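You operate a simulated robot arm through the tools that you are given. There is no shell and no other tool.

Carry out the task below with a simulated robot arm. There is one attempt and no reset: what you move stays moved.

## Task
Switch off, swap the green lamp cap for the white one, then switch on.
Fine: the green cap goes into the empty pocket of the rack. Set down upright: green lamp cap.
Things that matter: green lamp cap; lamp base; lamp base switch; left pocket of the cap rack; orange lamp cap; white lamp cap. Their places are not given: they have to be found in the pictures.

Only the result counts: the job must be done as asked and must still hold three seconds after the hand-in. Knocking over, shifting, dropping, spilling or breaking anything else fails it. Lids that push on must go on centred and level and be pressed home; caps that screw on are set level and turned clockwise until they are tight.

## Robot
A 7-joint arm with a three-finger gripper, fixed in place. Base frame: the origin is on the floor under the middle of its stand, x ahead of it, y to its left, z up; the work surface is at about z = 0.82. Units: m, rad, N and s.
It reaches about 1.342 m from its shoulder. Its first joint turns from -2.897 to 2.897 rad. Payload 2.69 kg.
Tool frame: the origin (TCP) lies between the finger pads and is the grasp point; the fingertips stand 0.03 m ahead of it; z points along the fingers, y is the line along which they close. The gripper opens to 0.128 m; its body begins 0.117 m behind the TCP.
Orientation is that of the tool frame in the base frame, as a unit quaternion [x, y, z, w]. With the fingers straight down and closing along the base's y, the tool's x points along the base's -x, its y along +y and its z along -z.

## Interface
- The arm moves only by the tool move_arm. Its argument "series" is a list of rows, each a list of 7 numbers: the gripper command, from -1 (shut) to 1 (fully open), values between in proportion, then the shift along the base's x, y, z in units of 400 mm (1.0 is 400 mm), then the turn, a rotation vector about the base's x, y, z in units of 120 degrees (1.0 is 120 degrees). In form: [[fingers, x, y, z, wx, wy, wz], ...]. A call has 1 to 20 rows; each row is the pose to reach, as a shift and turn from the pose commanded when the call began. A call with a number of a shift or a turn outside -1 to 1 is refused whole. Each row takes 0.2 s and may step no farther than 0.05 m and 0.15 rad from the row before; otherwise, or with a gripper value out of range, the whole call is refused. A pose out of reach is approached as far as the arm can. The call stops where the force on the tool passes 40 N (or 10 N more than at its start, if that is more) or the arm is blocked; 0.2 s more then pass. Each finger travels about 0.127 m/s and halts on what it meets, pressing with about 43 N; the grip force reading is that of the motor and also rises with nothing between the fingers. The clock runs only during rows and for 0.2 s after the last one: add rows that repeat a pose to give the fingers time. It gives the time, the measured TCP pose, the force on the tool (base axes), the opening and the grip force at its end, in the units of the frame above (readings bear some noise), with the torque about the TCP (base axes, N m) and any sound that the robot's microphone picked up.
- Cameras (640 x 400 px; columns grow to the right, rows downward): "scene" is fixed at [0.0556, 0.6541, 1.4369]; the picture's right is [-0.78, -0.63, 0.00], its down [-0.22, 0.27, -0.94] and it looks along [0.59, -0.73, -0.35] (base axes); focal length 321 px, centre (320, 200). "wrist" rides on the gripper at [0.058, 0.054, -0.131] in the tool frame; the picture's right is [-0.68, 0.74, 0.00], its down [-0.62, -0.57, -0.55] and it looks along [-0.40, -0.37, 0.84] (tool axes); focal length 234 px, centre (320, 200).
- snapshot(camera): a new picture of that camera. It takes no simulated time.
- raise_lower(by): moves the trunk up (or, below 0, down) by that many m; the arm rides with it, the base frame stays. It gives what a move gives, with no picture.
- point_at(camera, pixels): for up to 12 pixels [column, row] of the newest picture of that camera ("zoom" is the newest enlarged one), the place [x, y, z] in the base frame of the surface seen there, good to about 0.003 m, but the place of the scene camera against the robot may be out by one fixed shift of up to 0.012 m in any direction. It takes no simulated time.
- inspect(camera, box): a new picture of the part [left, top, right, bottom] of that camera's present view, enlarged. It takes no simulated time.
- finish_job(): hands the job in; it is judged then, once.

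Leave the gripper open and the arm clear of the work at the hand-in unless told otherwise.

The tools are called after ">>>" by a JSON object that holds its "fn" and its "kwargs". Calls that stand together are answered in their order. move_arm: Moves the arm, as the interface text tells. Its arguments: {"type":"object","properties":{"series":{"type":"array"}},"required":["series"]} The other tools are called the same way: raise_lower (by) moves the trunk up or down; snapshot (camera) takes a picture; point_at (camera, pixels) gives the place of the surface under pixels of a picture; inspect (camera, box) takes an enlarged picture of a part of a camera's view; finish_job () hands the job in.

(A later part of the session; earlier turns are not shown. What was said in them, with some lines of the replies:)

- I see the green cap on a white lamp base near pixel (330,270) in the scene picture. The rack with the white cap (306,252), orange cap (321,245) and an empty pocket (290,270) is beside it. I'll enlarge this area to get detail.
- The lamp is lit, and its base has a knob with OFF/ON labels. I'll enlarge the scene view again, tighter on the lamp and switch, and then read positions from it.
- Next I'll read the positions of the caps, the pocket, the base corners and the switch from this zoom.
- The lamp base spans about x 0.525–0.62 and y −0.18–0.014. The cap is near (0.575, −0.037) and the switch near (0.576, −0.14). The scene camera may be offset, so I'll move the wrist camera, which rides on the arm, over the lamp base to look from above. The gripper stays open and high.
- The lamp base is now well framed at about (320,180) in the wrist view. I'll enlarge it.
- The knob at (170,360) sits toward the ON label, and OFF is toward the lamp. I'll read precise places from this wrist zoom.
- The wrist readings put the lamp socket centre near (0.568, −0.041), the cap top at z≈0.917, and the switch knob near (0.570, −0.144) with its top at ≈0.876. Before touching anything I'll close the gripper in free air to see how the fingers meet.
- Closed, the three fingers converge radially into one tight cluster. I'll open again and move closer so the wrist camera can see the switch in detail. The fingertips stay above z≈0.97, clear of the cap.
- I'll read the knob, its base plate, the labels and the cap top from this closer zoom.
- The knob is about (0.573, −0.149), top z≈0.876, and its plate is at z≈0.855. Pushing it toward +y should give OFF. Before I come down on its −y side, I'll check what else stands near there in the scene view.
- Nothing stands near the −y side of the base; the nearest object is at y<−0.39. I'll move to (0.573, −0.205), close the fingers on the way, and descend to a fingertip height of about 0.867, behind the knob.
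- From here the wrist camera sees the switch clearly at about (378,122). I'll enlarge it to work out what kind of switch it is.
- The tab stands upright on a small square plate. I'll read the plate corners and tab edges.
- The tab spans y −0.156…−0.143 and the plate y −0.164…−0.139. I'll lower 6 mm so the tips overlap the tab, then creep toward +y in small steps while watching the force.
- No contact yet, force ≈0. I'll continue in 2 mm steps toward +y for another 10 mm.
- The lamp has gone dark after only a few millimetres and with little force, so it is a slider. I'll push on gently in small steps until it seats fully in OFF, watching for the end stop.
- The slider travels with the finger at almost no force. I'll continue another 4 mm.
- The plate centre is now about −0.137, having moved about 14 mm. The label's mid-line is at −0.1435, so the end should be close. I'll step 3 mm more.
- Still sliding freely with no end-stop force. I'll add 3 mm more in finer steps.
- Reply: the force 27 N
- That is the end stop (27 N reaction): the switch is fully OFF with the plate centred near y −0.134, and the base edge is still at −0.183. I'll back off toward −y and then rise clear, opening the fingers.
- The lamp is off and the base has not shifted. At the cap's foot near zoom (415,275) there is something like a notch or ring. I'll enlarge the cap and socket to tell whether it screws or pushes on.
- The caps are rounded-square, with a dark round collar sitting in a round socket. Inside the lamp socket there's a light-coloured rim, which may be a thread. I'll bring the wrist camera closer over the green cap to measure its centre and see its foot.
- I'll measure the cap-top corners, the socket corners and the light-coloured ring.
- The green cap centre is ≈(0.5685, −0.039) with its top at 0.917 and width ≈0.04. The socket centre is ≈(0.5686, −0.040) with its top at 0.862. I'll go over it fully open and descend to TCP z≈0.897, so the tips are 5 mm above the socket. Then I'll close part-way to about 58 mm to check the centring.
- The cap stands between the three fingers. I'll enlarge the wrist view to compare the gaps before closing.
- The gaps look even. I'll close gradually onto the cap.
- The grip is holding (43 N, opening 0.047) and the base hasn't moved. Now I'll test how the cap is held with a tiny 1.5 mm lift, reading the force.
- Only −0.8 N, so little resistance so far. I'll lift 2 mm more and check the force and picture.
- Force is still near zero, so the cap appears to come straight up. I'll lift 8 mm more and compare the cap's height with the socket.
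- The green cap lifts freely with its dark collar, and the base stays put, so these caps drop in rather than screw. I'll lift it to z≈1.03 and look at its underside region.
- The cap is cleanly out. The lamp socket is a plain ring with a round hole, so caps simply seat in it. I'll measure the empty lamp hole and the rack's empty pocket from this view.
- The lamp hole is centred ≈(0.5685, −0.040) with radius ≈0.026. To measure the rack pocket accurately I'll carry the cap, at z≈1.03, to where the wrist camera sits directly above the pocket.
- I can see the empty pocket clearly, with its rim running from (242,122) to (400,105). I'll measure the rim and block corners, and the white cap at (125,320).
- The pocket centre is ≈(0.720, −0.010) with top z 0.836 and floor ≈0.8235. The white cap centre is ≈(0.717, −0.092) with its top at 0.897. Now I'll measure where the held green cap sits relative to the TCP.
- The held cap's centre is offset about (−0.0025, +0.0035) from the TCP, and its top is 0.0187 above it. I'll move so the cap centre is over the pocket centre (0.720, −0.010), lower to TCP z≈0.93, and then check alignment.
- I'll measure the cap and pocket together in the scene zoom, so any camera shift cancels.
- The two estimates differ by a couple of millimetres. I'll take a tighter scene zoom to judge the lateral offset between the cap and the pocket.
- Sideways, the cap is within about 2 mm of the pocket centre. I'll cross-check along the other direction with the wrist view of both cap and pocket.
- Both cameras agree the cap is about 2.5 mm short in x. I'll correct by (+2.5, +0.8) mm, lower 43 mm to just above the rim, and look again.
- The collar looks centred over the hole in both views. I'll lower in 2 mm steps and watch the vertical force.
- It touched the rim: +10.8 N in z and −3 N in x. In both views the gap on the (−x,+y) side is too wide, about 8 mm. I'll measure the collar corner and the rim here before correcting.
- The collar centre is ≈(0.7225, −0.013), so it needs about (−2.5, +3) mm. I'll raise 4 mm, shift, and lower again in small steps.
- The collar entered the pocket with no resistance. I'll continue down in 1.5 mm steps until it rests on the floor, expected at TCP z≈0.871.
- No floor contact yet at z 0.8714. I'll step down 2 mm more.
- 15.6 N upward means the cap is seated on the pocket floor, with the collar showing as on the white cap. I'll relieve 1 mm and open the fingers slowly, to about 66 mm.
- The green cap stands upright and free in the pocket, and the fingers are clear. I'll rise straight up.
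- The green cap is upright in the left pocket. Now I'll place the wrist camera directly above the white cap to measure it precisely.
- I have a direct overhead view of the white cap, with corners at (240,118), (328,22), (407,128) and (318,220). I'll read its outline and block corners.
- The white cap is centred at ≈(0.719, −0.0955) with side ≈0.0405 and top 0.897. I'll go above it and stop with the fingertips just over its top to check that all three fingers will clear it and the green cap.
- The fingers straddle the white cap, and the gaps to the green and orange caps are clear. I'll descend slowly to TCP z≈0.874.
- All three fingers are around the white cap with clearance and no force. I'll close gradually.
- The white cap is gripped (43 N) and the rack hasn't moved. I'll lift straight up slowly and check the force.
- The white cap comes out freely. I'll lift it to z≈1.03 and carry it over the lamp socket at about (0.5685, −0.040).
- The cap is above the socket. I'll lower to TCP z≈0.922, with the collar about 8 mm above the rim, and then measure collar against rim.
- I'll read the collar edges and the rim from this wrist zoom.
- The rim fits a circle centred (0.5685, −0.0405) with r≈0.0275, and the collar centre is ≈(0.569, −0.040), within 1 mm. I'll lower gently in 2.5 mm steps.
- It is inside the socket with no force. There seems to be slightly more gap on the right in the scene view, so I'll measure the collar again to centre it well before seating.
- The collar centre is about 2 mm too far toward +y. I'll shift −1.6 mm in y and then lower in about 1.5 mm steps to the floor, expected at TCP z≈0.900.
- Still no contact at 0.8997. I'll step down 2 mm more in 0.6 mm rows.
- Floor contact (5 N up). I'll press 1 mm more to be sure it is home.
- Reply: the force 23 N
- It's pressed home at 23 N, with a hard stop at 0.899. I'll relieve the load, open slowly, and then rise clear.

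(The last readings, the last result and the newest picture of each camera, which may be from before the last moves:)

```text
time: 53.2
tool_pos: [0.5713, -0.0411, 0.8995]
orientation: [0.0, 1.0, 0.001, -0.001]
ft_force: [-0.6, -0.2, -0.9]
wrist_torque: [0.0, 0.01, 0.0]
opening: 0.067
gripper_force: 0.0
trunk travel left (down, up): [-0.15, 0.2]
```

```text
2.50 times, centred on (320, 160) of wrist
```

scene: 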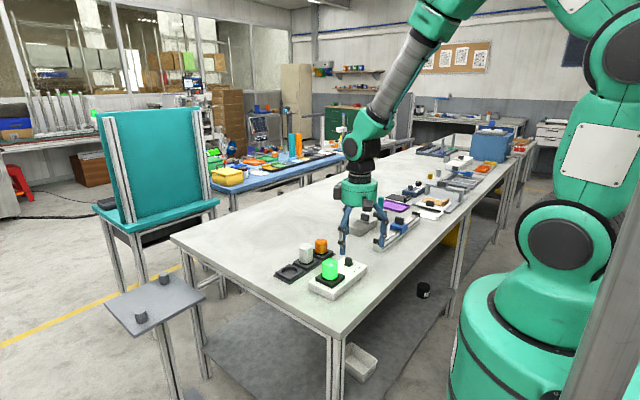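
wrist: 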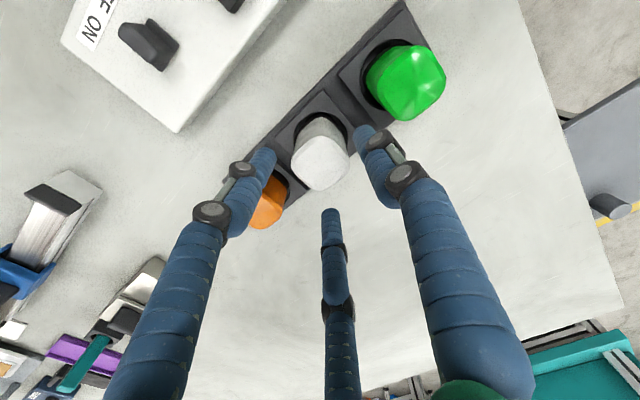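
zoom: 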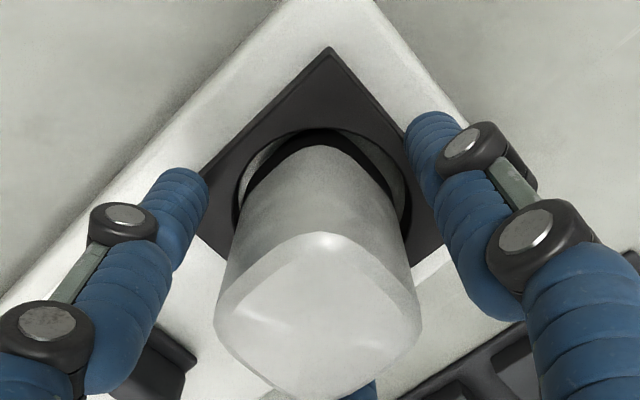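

The white cap stands level in the socket with the fingers clear of it. I'll rise straight up, then close the fingers and move over the gap between the knob and the socket, (0.573, −0.105).

>>> {"fn": "move_arm", "kwargs": {"series": [[0.05, 0, 0, 0.03, 0, 0, 0], [0.05, 0, 0, 0.09, 0, 0, 0], [0.05, 0, 0, 0.18, 0, 0, 0], [0.05, 0, 0, 0.27, 0, 0, 0], [0.05, 0, 0, 0.35, 0, 0, 0], [-0.5, 0.003, -0.08, 0.35, 0, 0, 0], [-1, 0.0065, -0.157, 0.35, 0, 0, 0], [-1, 0.0065, -0.157, 0.35, 0, 0, 0], [-1, 0.0065, -0.157, 0.35, 0, 0, 0]]}}

>>> {"fn": "inspect", "kwargs": {"camera": "scene", "box": [290, 220, 380, 290]}}

>>> {"fn": "snapshot", "kwargs": {"camera": "wrist"}}

```text
time: 55.2
tool_pos: [0.572, -0.1031, 1.0395]
orientation: [0.0, 1.0, 0.0, 0.0]
ft_force: [-0.6, 0.8, -0.5]
wrist_torque: [-0.01, 0.03, 0.0]
opening: 0.0019
gripper_force: 30.9
trunk travel left (down, up): [-0.15, 0.2]
```

```text
5.71 times, centred on (335, 255) of scene
```

zoom: 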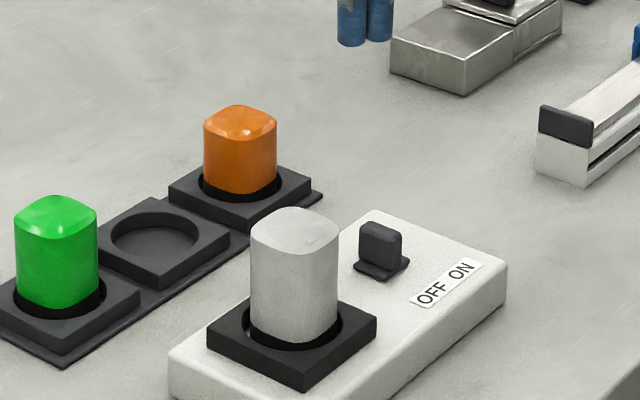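

```text
taken
```

wrist: 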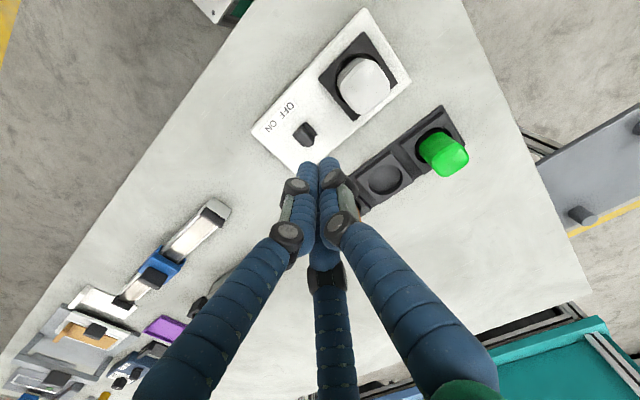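

Everything stands well. I'll read the knob and white cap edges once more from the wrist before descending between them.

>>> {"fn": "inspect", "kwargs": {"camera": "wrist", "box": [270, 40, 400, 170]}}

```text
3.08 times, centred on (335, 105) of wrist
```

zoom: 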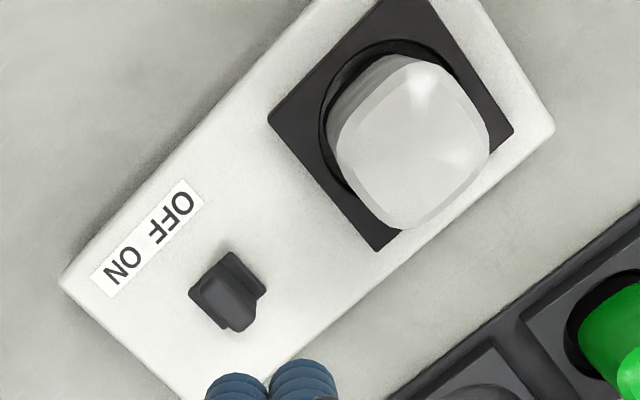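

>>> {"fn": "point_at", "kwargs": {"camera": "zoom", "pixels": [[240, 327], [252, 318], [222, 278], [235, 270], [265, 290], [232, 254], [192, 293], [240, 300], [270, 122], [375, 248], [345, 170], [395, 222]]}}

```text
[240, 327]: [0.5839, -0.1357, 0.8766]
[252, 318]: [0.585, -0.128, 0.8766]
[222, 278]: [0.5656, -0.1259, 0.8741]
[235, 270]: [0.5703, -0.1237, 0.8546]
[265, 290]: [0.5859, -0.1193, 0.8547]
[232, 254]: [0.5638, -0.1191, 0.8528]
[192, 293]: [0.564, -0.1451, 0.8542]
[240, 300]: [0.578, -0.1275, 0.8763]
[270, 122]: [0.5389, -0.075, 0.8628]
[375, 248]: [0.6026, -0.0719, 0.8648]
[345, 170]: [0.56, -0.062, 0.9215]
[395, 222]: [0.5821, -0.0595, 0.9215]
```

The tab's +y face is at −0.1255 and the white cap's face is at −0.061. The closed cluster at y −0.1035 fits between them with margin. I'll descend first to just above the knob's top and look.

>>> {"fn": "move_arm", "kwargs": {"series": [[-1, 0, 0, -0.09, 0, 0, 0], [-1, 0, 0, -0.18, 0, 0, 0], [-1, 0, 0, -0.26, 0, 0, 0], [-1, 0, 0, -0.305, 0, 0, 0], [-1, 0, 0, -0.305, 0, 0, 0]]}}

>>> {"fn": "inspect", "kwargs": {"camera": "scene", "box": [310, 230, 370, 290]}}

>>> {"fn": "inspect", "kwargs": {"camera": "wrist", "box": [220, 60, 400, 200]}}

```text
time: 56.4
tool_pos: [0.5723, -0.104, 0.918]
orientation: [0.001, 1.0, 0.001, 0.001]
ft_force: [0.3, -0.6, 0.0]
wrist_torque: [0.01, 0.02, 0.0]
opening: 0.0021
gripper_force: 31.4
trunk travel left (down, up): [-0.15, 0.2]
```

```text
6.67 times, centred on (340, 260) of scene
```

zoom: 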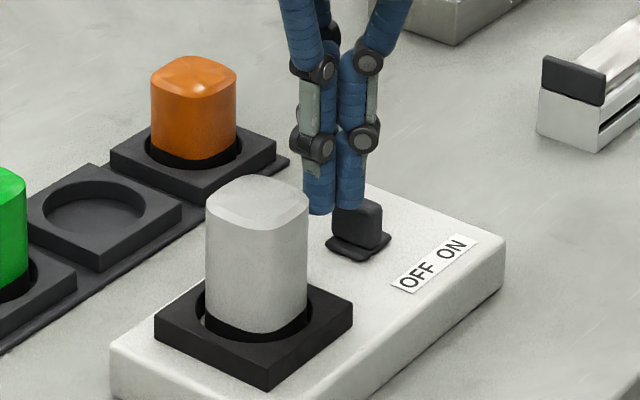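

```text
2.86 times, centred on (310, 130) of wrist
```

zoom: 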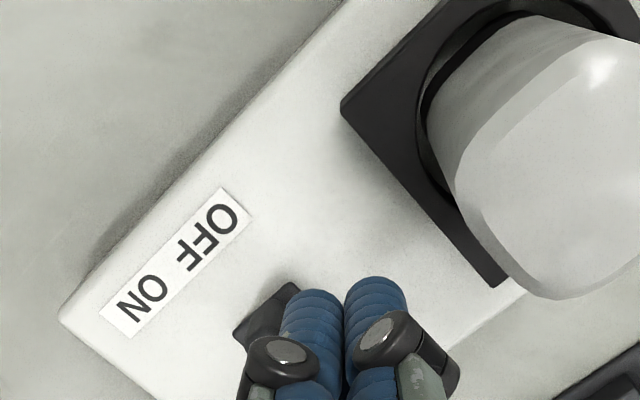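

The fingertips are just above knob height. The left fingertip hides the tab in the wrist view, so I'll read the fingertip positions to verify the clearance.

>>> {"fn": "point_at", "kwargs": {"camera": "zoom", "pixels": [[290, 305], [310, 295], [335, 305], [350, 300], [375, 282], [400, 295], [285, 325], [262, 325], [250, 330]]}}

```text
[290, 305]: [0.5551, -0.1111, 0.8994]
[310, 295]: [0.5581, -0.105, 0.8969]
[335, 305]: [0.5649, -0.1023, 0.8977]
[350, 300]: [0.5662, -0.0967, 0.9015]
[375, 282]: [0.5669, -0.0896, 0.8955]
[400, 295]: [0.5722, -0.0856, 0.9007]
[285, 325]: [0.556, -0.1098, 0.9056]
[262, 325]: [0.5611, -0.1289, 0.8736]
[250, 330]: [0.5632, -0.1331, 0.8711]
```

The fingertips reach only to y≈−0.117 and the tab face is at −0.1255, so about 8 mm is clear. I'll descend the remaining 26 mm slowly.

>>> {"fn": "move_arm", "kwargs": {"series": [[-1, 0, 0, -0.02, 0, 0, 0], [-1, 0, 0, -0.04, 0, 0, 0], [-1, 0, 0, -0.055, 0, 0, 0], [-1, 0, 0, -0.066, 0, 0, 0], [-1, 0, 0, -0.066, 0, 0, 0]]}}

>>> {"fn": "inspect", "kwargs": {"camera": "scene", "box": [310, 230, 370, 290]}}

```text
time: 57.6
tool_pos: [0.5735, -0.1037, 0.8913]
orientation: [0.0, 1.0, 0.0, -0.001]
ft_force: [-0.3, 0.3, -0.8]
wrist_torque: [0.03, -0.04, 0.0]
opening: 0.0023
gripper_force: 31.6
trunk travel left (down, up): [-0.15, 0.2]
```

```text
6.67 times, centred on (340, 260) of scene
```

zoom: 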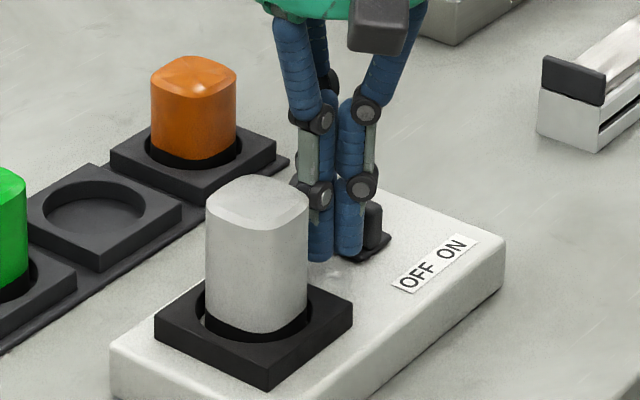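

The fingers are between the cap and the knob with no contact. I'll push toward −y in 2 mm steps for 16 mm and check the force and lamp.

>>> {"fn": "move_arm", "kwargs": {"series": [[-1, 0, -0.005, 0, 0, 0, 0], [-1, 0, -0.01, 0, 0, 0, 0], [-1, 0, -0.015, 0, 0, 0, 0], [-1, 0, -0.02, 0, 0, 0, 0], [-1, 0, -0.025, 0, 0, 0, 0], [-1, 0, -0.03, 0, 0, 0, 0], [-1, 0, -0.035, 0, 0, 0, 0], [-1, 0, -0.04, 0, 0, 0, 0]]}}

>>> {"fn": "inspect", "kwargs": {"camera": "scene", "box": [310, 230, 370, 290]}}

```text
time: 59.4
tool_pos: [0.5719, -0.12, 0.8903]
orientation: [0.0, 1.0, 0.0, 0.0]
ft_force: [-0.8, 0.8, 0.1]
wrist_torque: [0.02, -0.02, 0.02]
opening: 0.0021
gripper_force: 31.4
trunk travel left (down, up): [-0.15, 0.2]
```

```text
6.67 times, centred on (340, 260) of scene
```

zoom: 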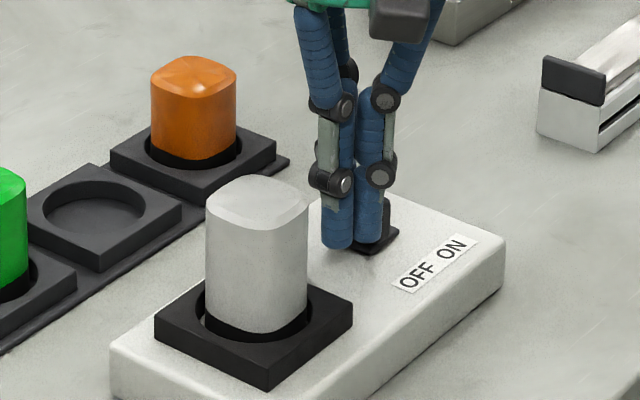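

The knob is moving with the fingers at no force, and the lamp isn't lit yet. I'll continue 8 mm more in 1.6 mm steps.

>>> {"fn": "move_arm", "kwargs": {"series": [[-1, 0, -0.004, 0, 0, 0, 0], [-1, 0, -0.008, 0, 0, 0, 0], [-1, 0, -0.012, 0, 0, 0, 0], [-1, 0, -0.016, 0, 0, 0, 0], [-1, 0, -0.02, 0, 0, 0, 0]]}}

>>> {"fn": "inspect", "kwargs": {"camera": "scene", "box": [310, 230, 370, 290]}}

```text
time: 60.6
tool_pos: [0.573, -0.1285, 0.8906]
orientation: [0.0, 1.0, 0.0, 0.0]
ft_force: [0.1, 1.2, -0.7]
wrist_torque: [-0.01, -0.03, 0.0]
opening: 0.0023
gripper_force: 31.2
trunk travel left (down, up): [-0.15, 0.2]
```

```text
6.67 times, centred on (340, 260) of scene
```

zoom: 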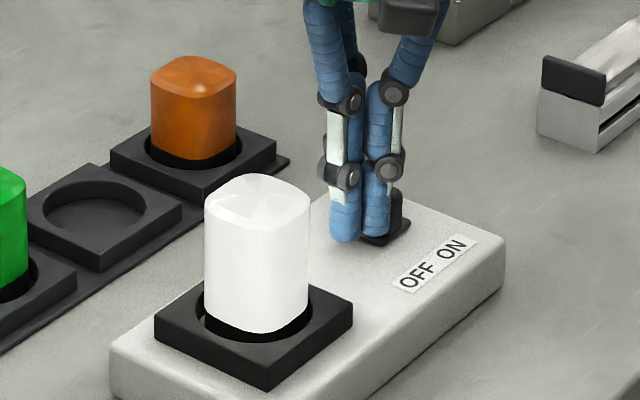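

The lamp now glows white. I'll push a little further to seat the slider fully in ON, in 1 mm steps, watching for the end stop.

>>> {"fn": "move_arm", "kwargs": {"series": [[-1, 0, -0.0025, 0, 0, 0, 0], [-1, 0, -0.005, 0, 0, 0, 0], [-1, 0, -0.0075, 0, 0, 0, 0], [-1, 0, -0.0075, 0, 0, 0, 0]]}}

```text
time: 61.6
tool_pos: [0.5728, -0.1312, 0.891]
orientation: [0.0, 1.0, 0.0, 0.0]
ft_force: [-0.2, 0.8, 0.9]
wrist_torque: [-0.01, 0.0, -0.02]
opening: 0.0019
gripper_force: 31.5
trunk travel left (down, up): [-0.15, 0.2]
```

>>> {"fn": "move_arm", "kwargs": {"series": [[-1, 0, -0.0025, 0, 0, 0, 0], [-1, 0, -0.005, 0, 0, 0, 0], [-1, 0, -0.005, 0, 0, 0, 0]]}}

>>> {"fn": "inspect", "kwargs": {"camera": "wrist", "box": [220, 60, 400, 200]}}

```text
time: 62.4
tool_pos: [0.5726, -0.1307, 0.8912]
orientation: [-0.001, 1.0, 0.0, 0.001]
ft_force: [2.4, 27.8, 2.4]
wrist_torque: [0.42, 0.1, 0.02]
opening: 0.0021
gripper_force: 31.4
trunk travel left (down, up): [-0.15, 0.2]
```

```text
2.86 times, centred on (310, 130) of wrist
```

zoom: 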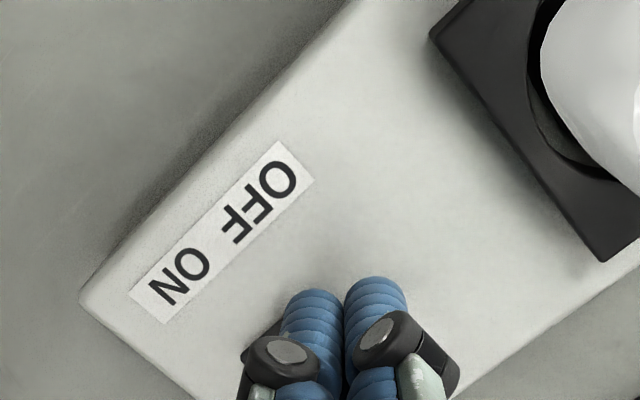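

End stop reached (28 N), so the switch is fully ON. I'll back off 10 mm toward +y and rise clear, opening the gripper once high.

>>> {"fn": "move_arm", "kwargs": {"series": [[-1, 0, 0.012, 0, 0, 0, 0], [-1, 0, 0.03, 0, 0, 0, 0], [-1, 0, 0.03, 0, 0, 0, 0], [-1, 0, 0.03, 0.06, 0, 0, 0], [-1, 0, 0.03, 0.14, 0, 0, 0], [-1, 0, 0.03, 0.24, 0, 0, 0], [-1, 0, 0.03, 0.34, 0, 0, 0], [-1, 0, 0.03, 0.44, 0, 0, 0], [0, 0, 0.03, 0.54, 0, 0, 0], [1, 0, 0.03, 0.6, 0, 0, 0], [1, 0, 0.03, 0.6, 0, 0, 0], [1, 0, 0.03, 0.6, 0, 0, 0]]}}

>>> {"fn": "inspect", "kwargs": {"camera": "scene", "box": [260, 225, 380, 300]}}

>>> {"fn": "point_at", "kwargs": {"camera": "zoom", "pixels": [[262, 308], [390, 375], [572, 225], [296, 282], [386, 322], [84, 252], [160, 290], [375, 195], [158, 170]]}}

>>> {"fn": "snapshot", "kwargs": {"camera": "scene"}}

```text
time: 65.0
tool_pos: [0.574, -0.1205, 1.1323]
orientation: [0.001, 1.0, 0.0, 0.0]
ft_force: [-0.2, 0.8, 0.5]
wrist_torque: [0.01, 0.02, 0.03]
opening: 0.128
gripper_force: 0.1
trunk travel left (down, up): [-0.15, 0.2]
```

```text
5.33 times, centred on (320, 262) of scene
```

zoom: 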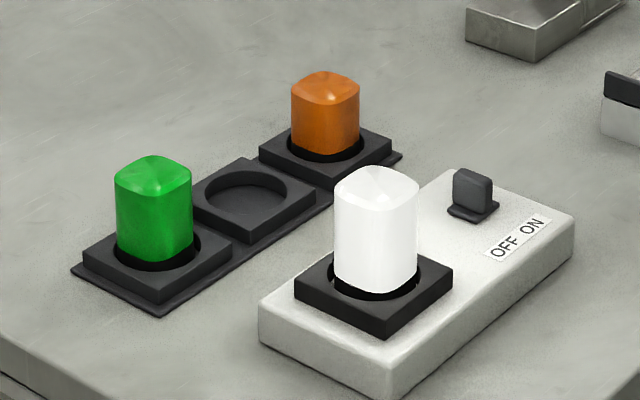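

```text
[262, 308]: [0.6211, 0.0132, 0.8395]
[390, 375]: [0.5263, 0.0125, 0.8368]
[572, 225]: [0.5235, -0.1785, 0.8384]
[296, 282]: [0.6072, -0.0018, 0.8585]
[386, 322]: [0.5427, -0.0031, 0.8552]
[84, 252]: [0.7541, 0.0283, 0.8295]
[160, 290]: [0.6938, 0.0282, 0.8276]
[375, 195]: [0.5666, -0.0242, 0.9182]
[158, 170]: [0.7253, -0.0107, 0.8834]
```

```text
taken
```

scene: 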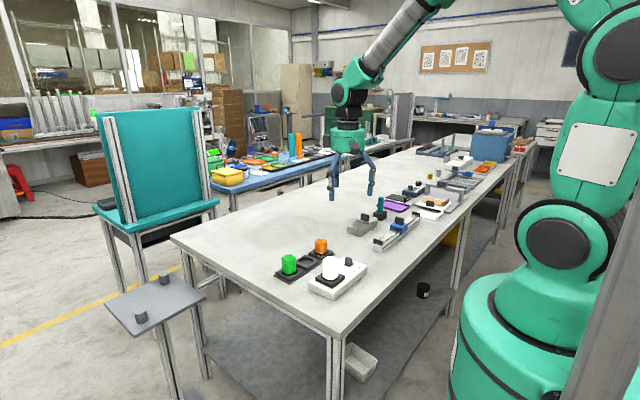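

The lamp glows white with the switch at ON. The green cap stands upright in the left pocket, and the orange cap, rack and base are where they were. The gripper is open and well above the work, so I'm handing in.

>>> {"fn": "finish_job", "kwargs": {}}

```text
The job is handed in.
```

The lamp now has the white cap on and is lit, and the green cap is in the rack. I've handed the job in, and no result came back from the judging.

- **Switch:** I slid it to OFF before touching the caps and the lamp went dark. After the swap I slid it to ON until it stopped, and the lamp lit up white.
- **Green cap:** it stands upright in the rack's left pocket. It touched the rim lightly on the first try, so I lifted it, shifted it about 4 mm and set it down cleanly.
- **White cap:** it sits level in the lamp socket, pressed down with about 23 N until it stopped. The caps drop in, so there was nothing to screw.
- **Everything else:** in the last pictures the lamp base, rack and orange cap were where they started. The gripper is open and clear, about 20 cm above the lamp.
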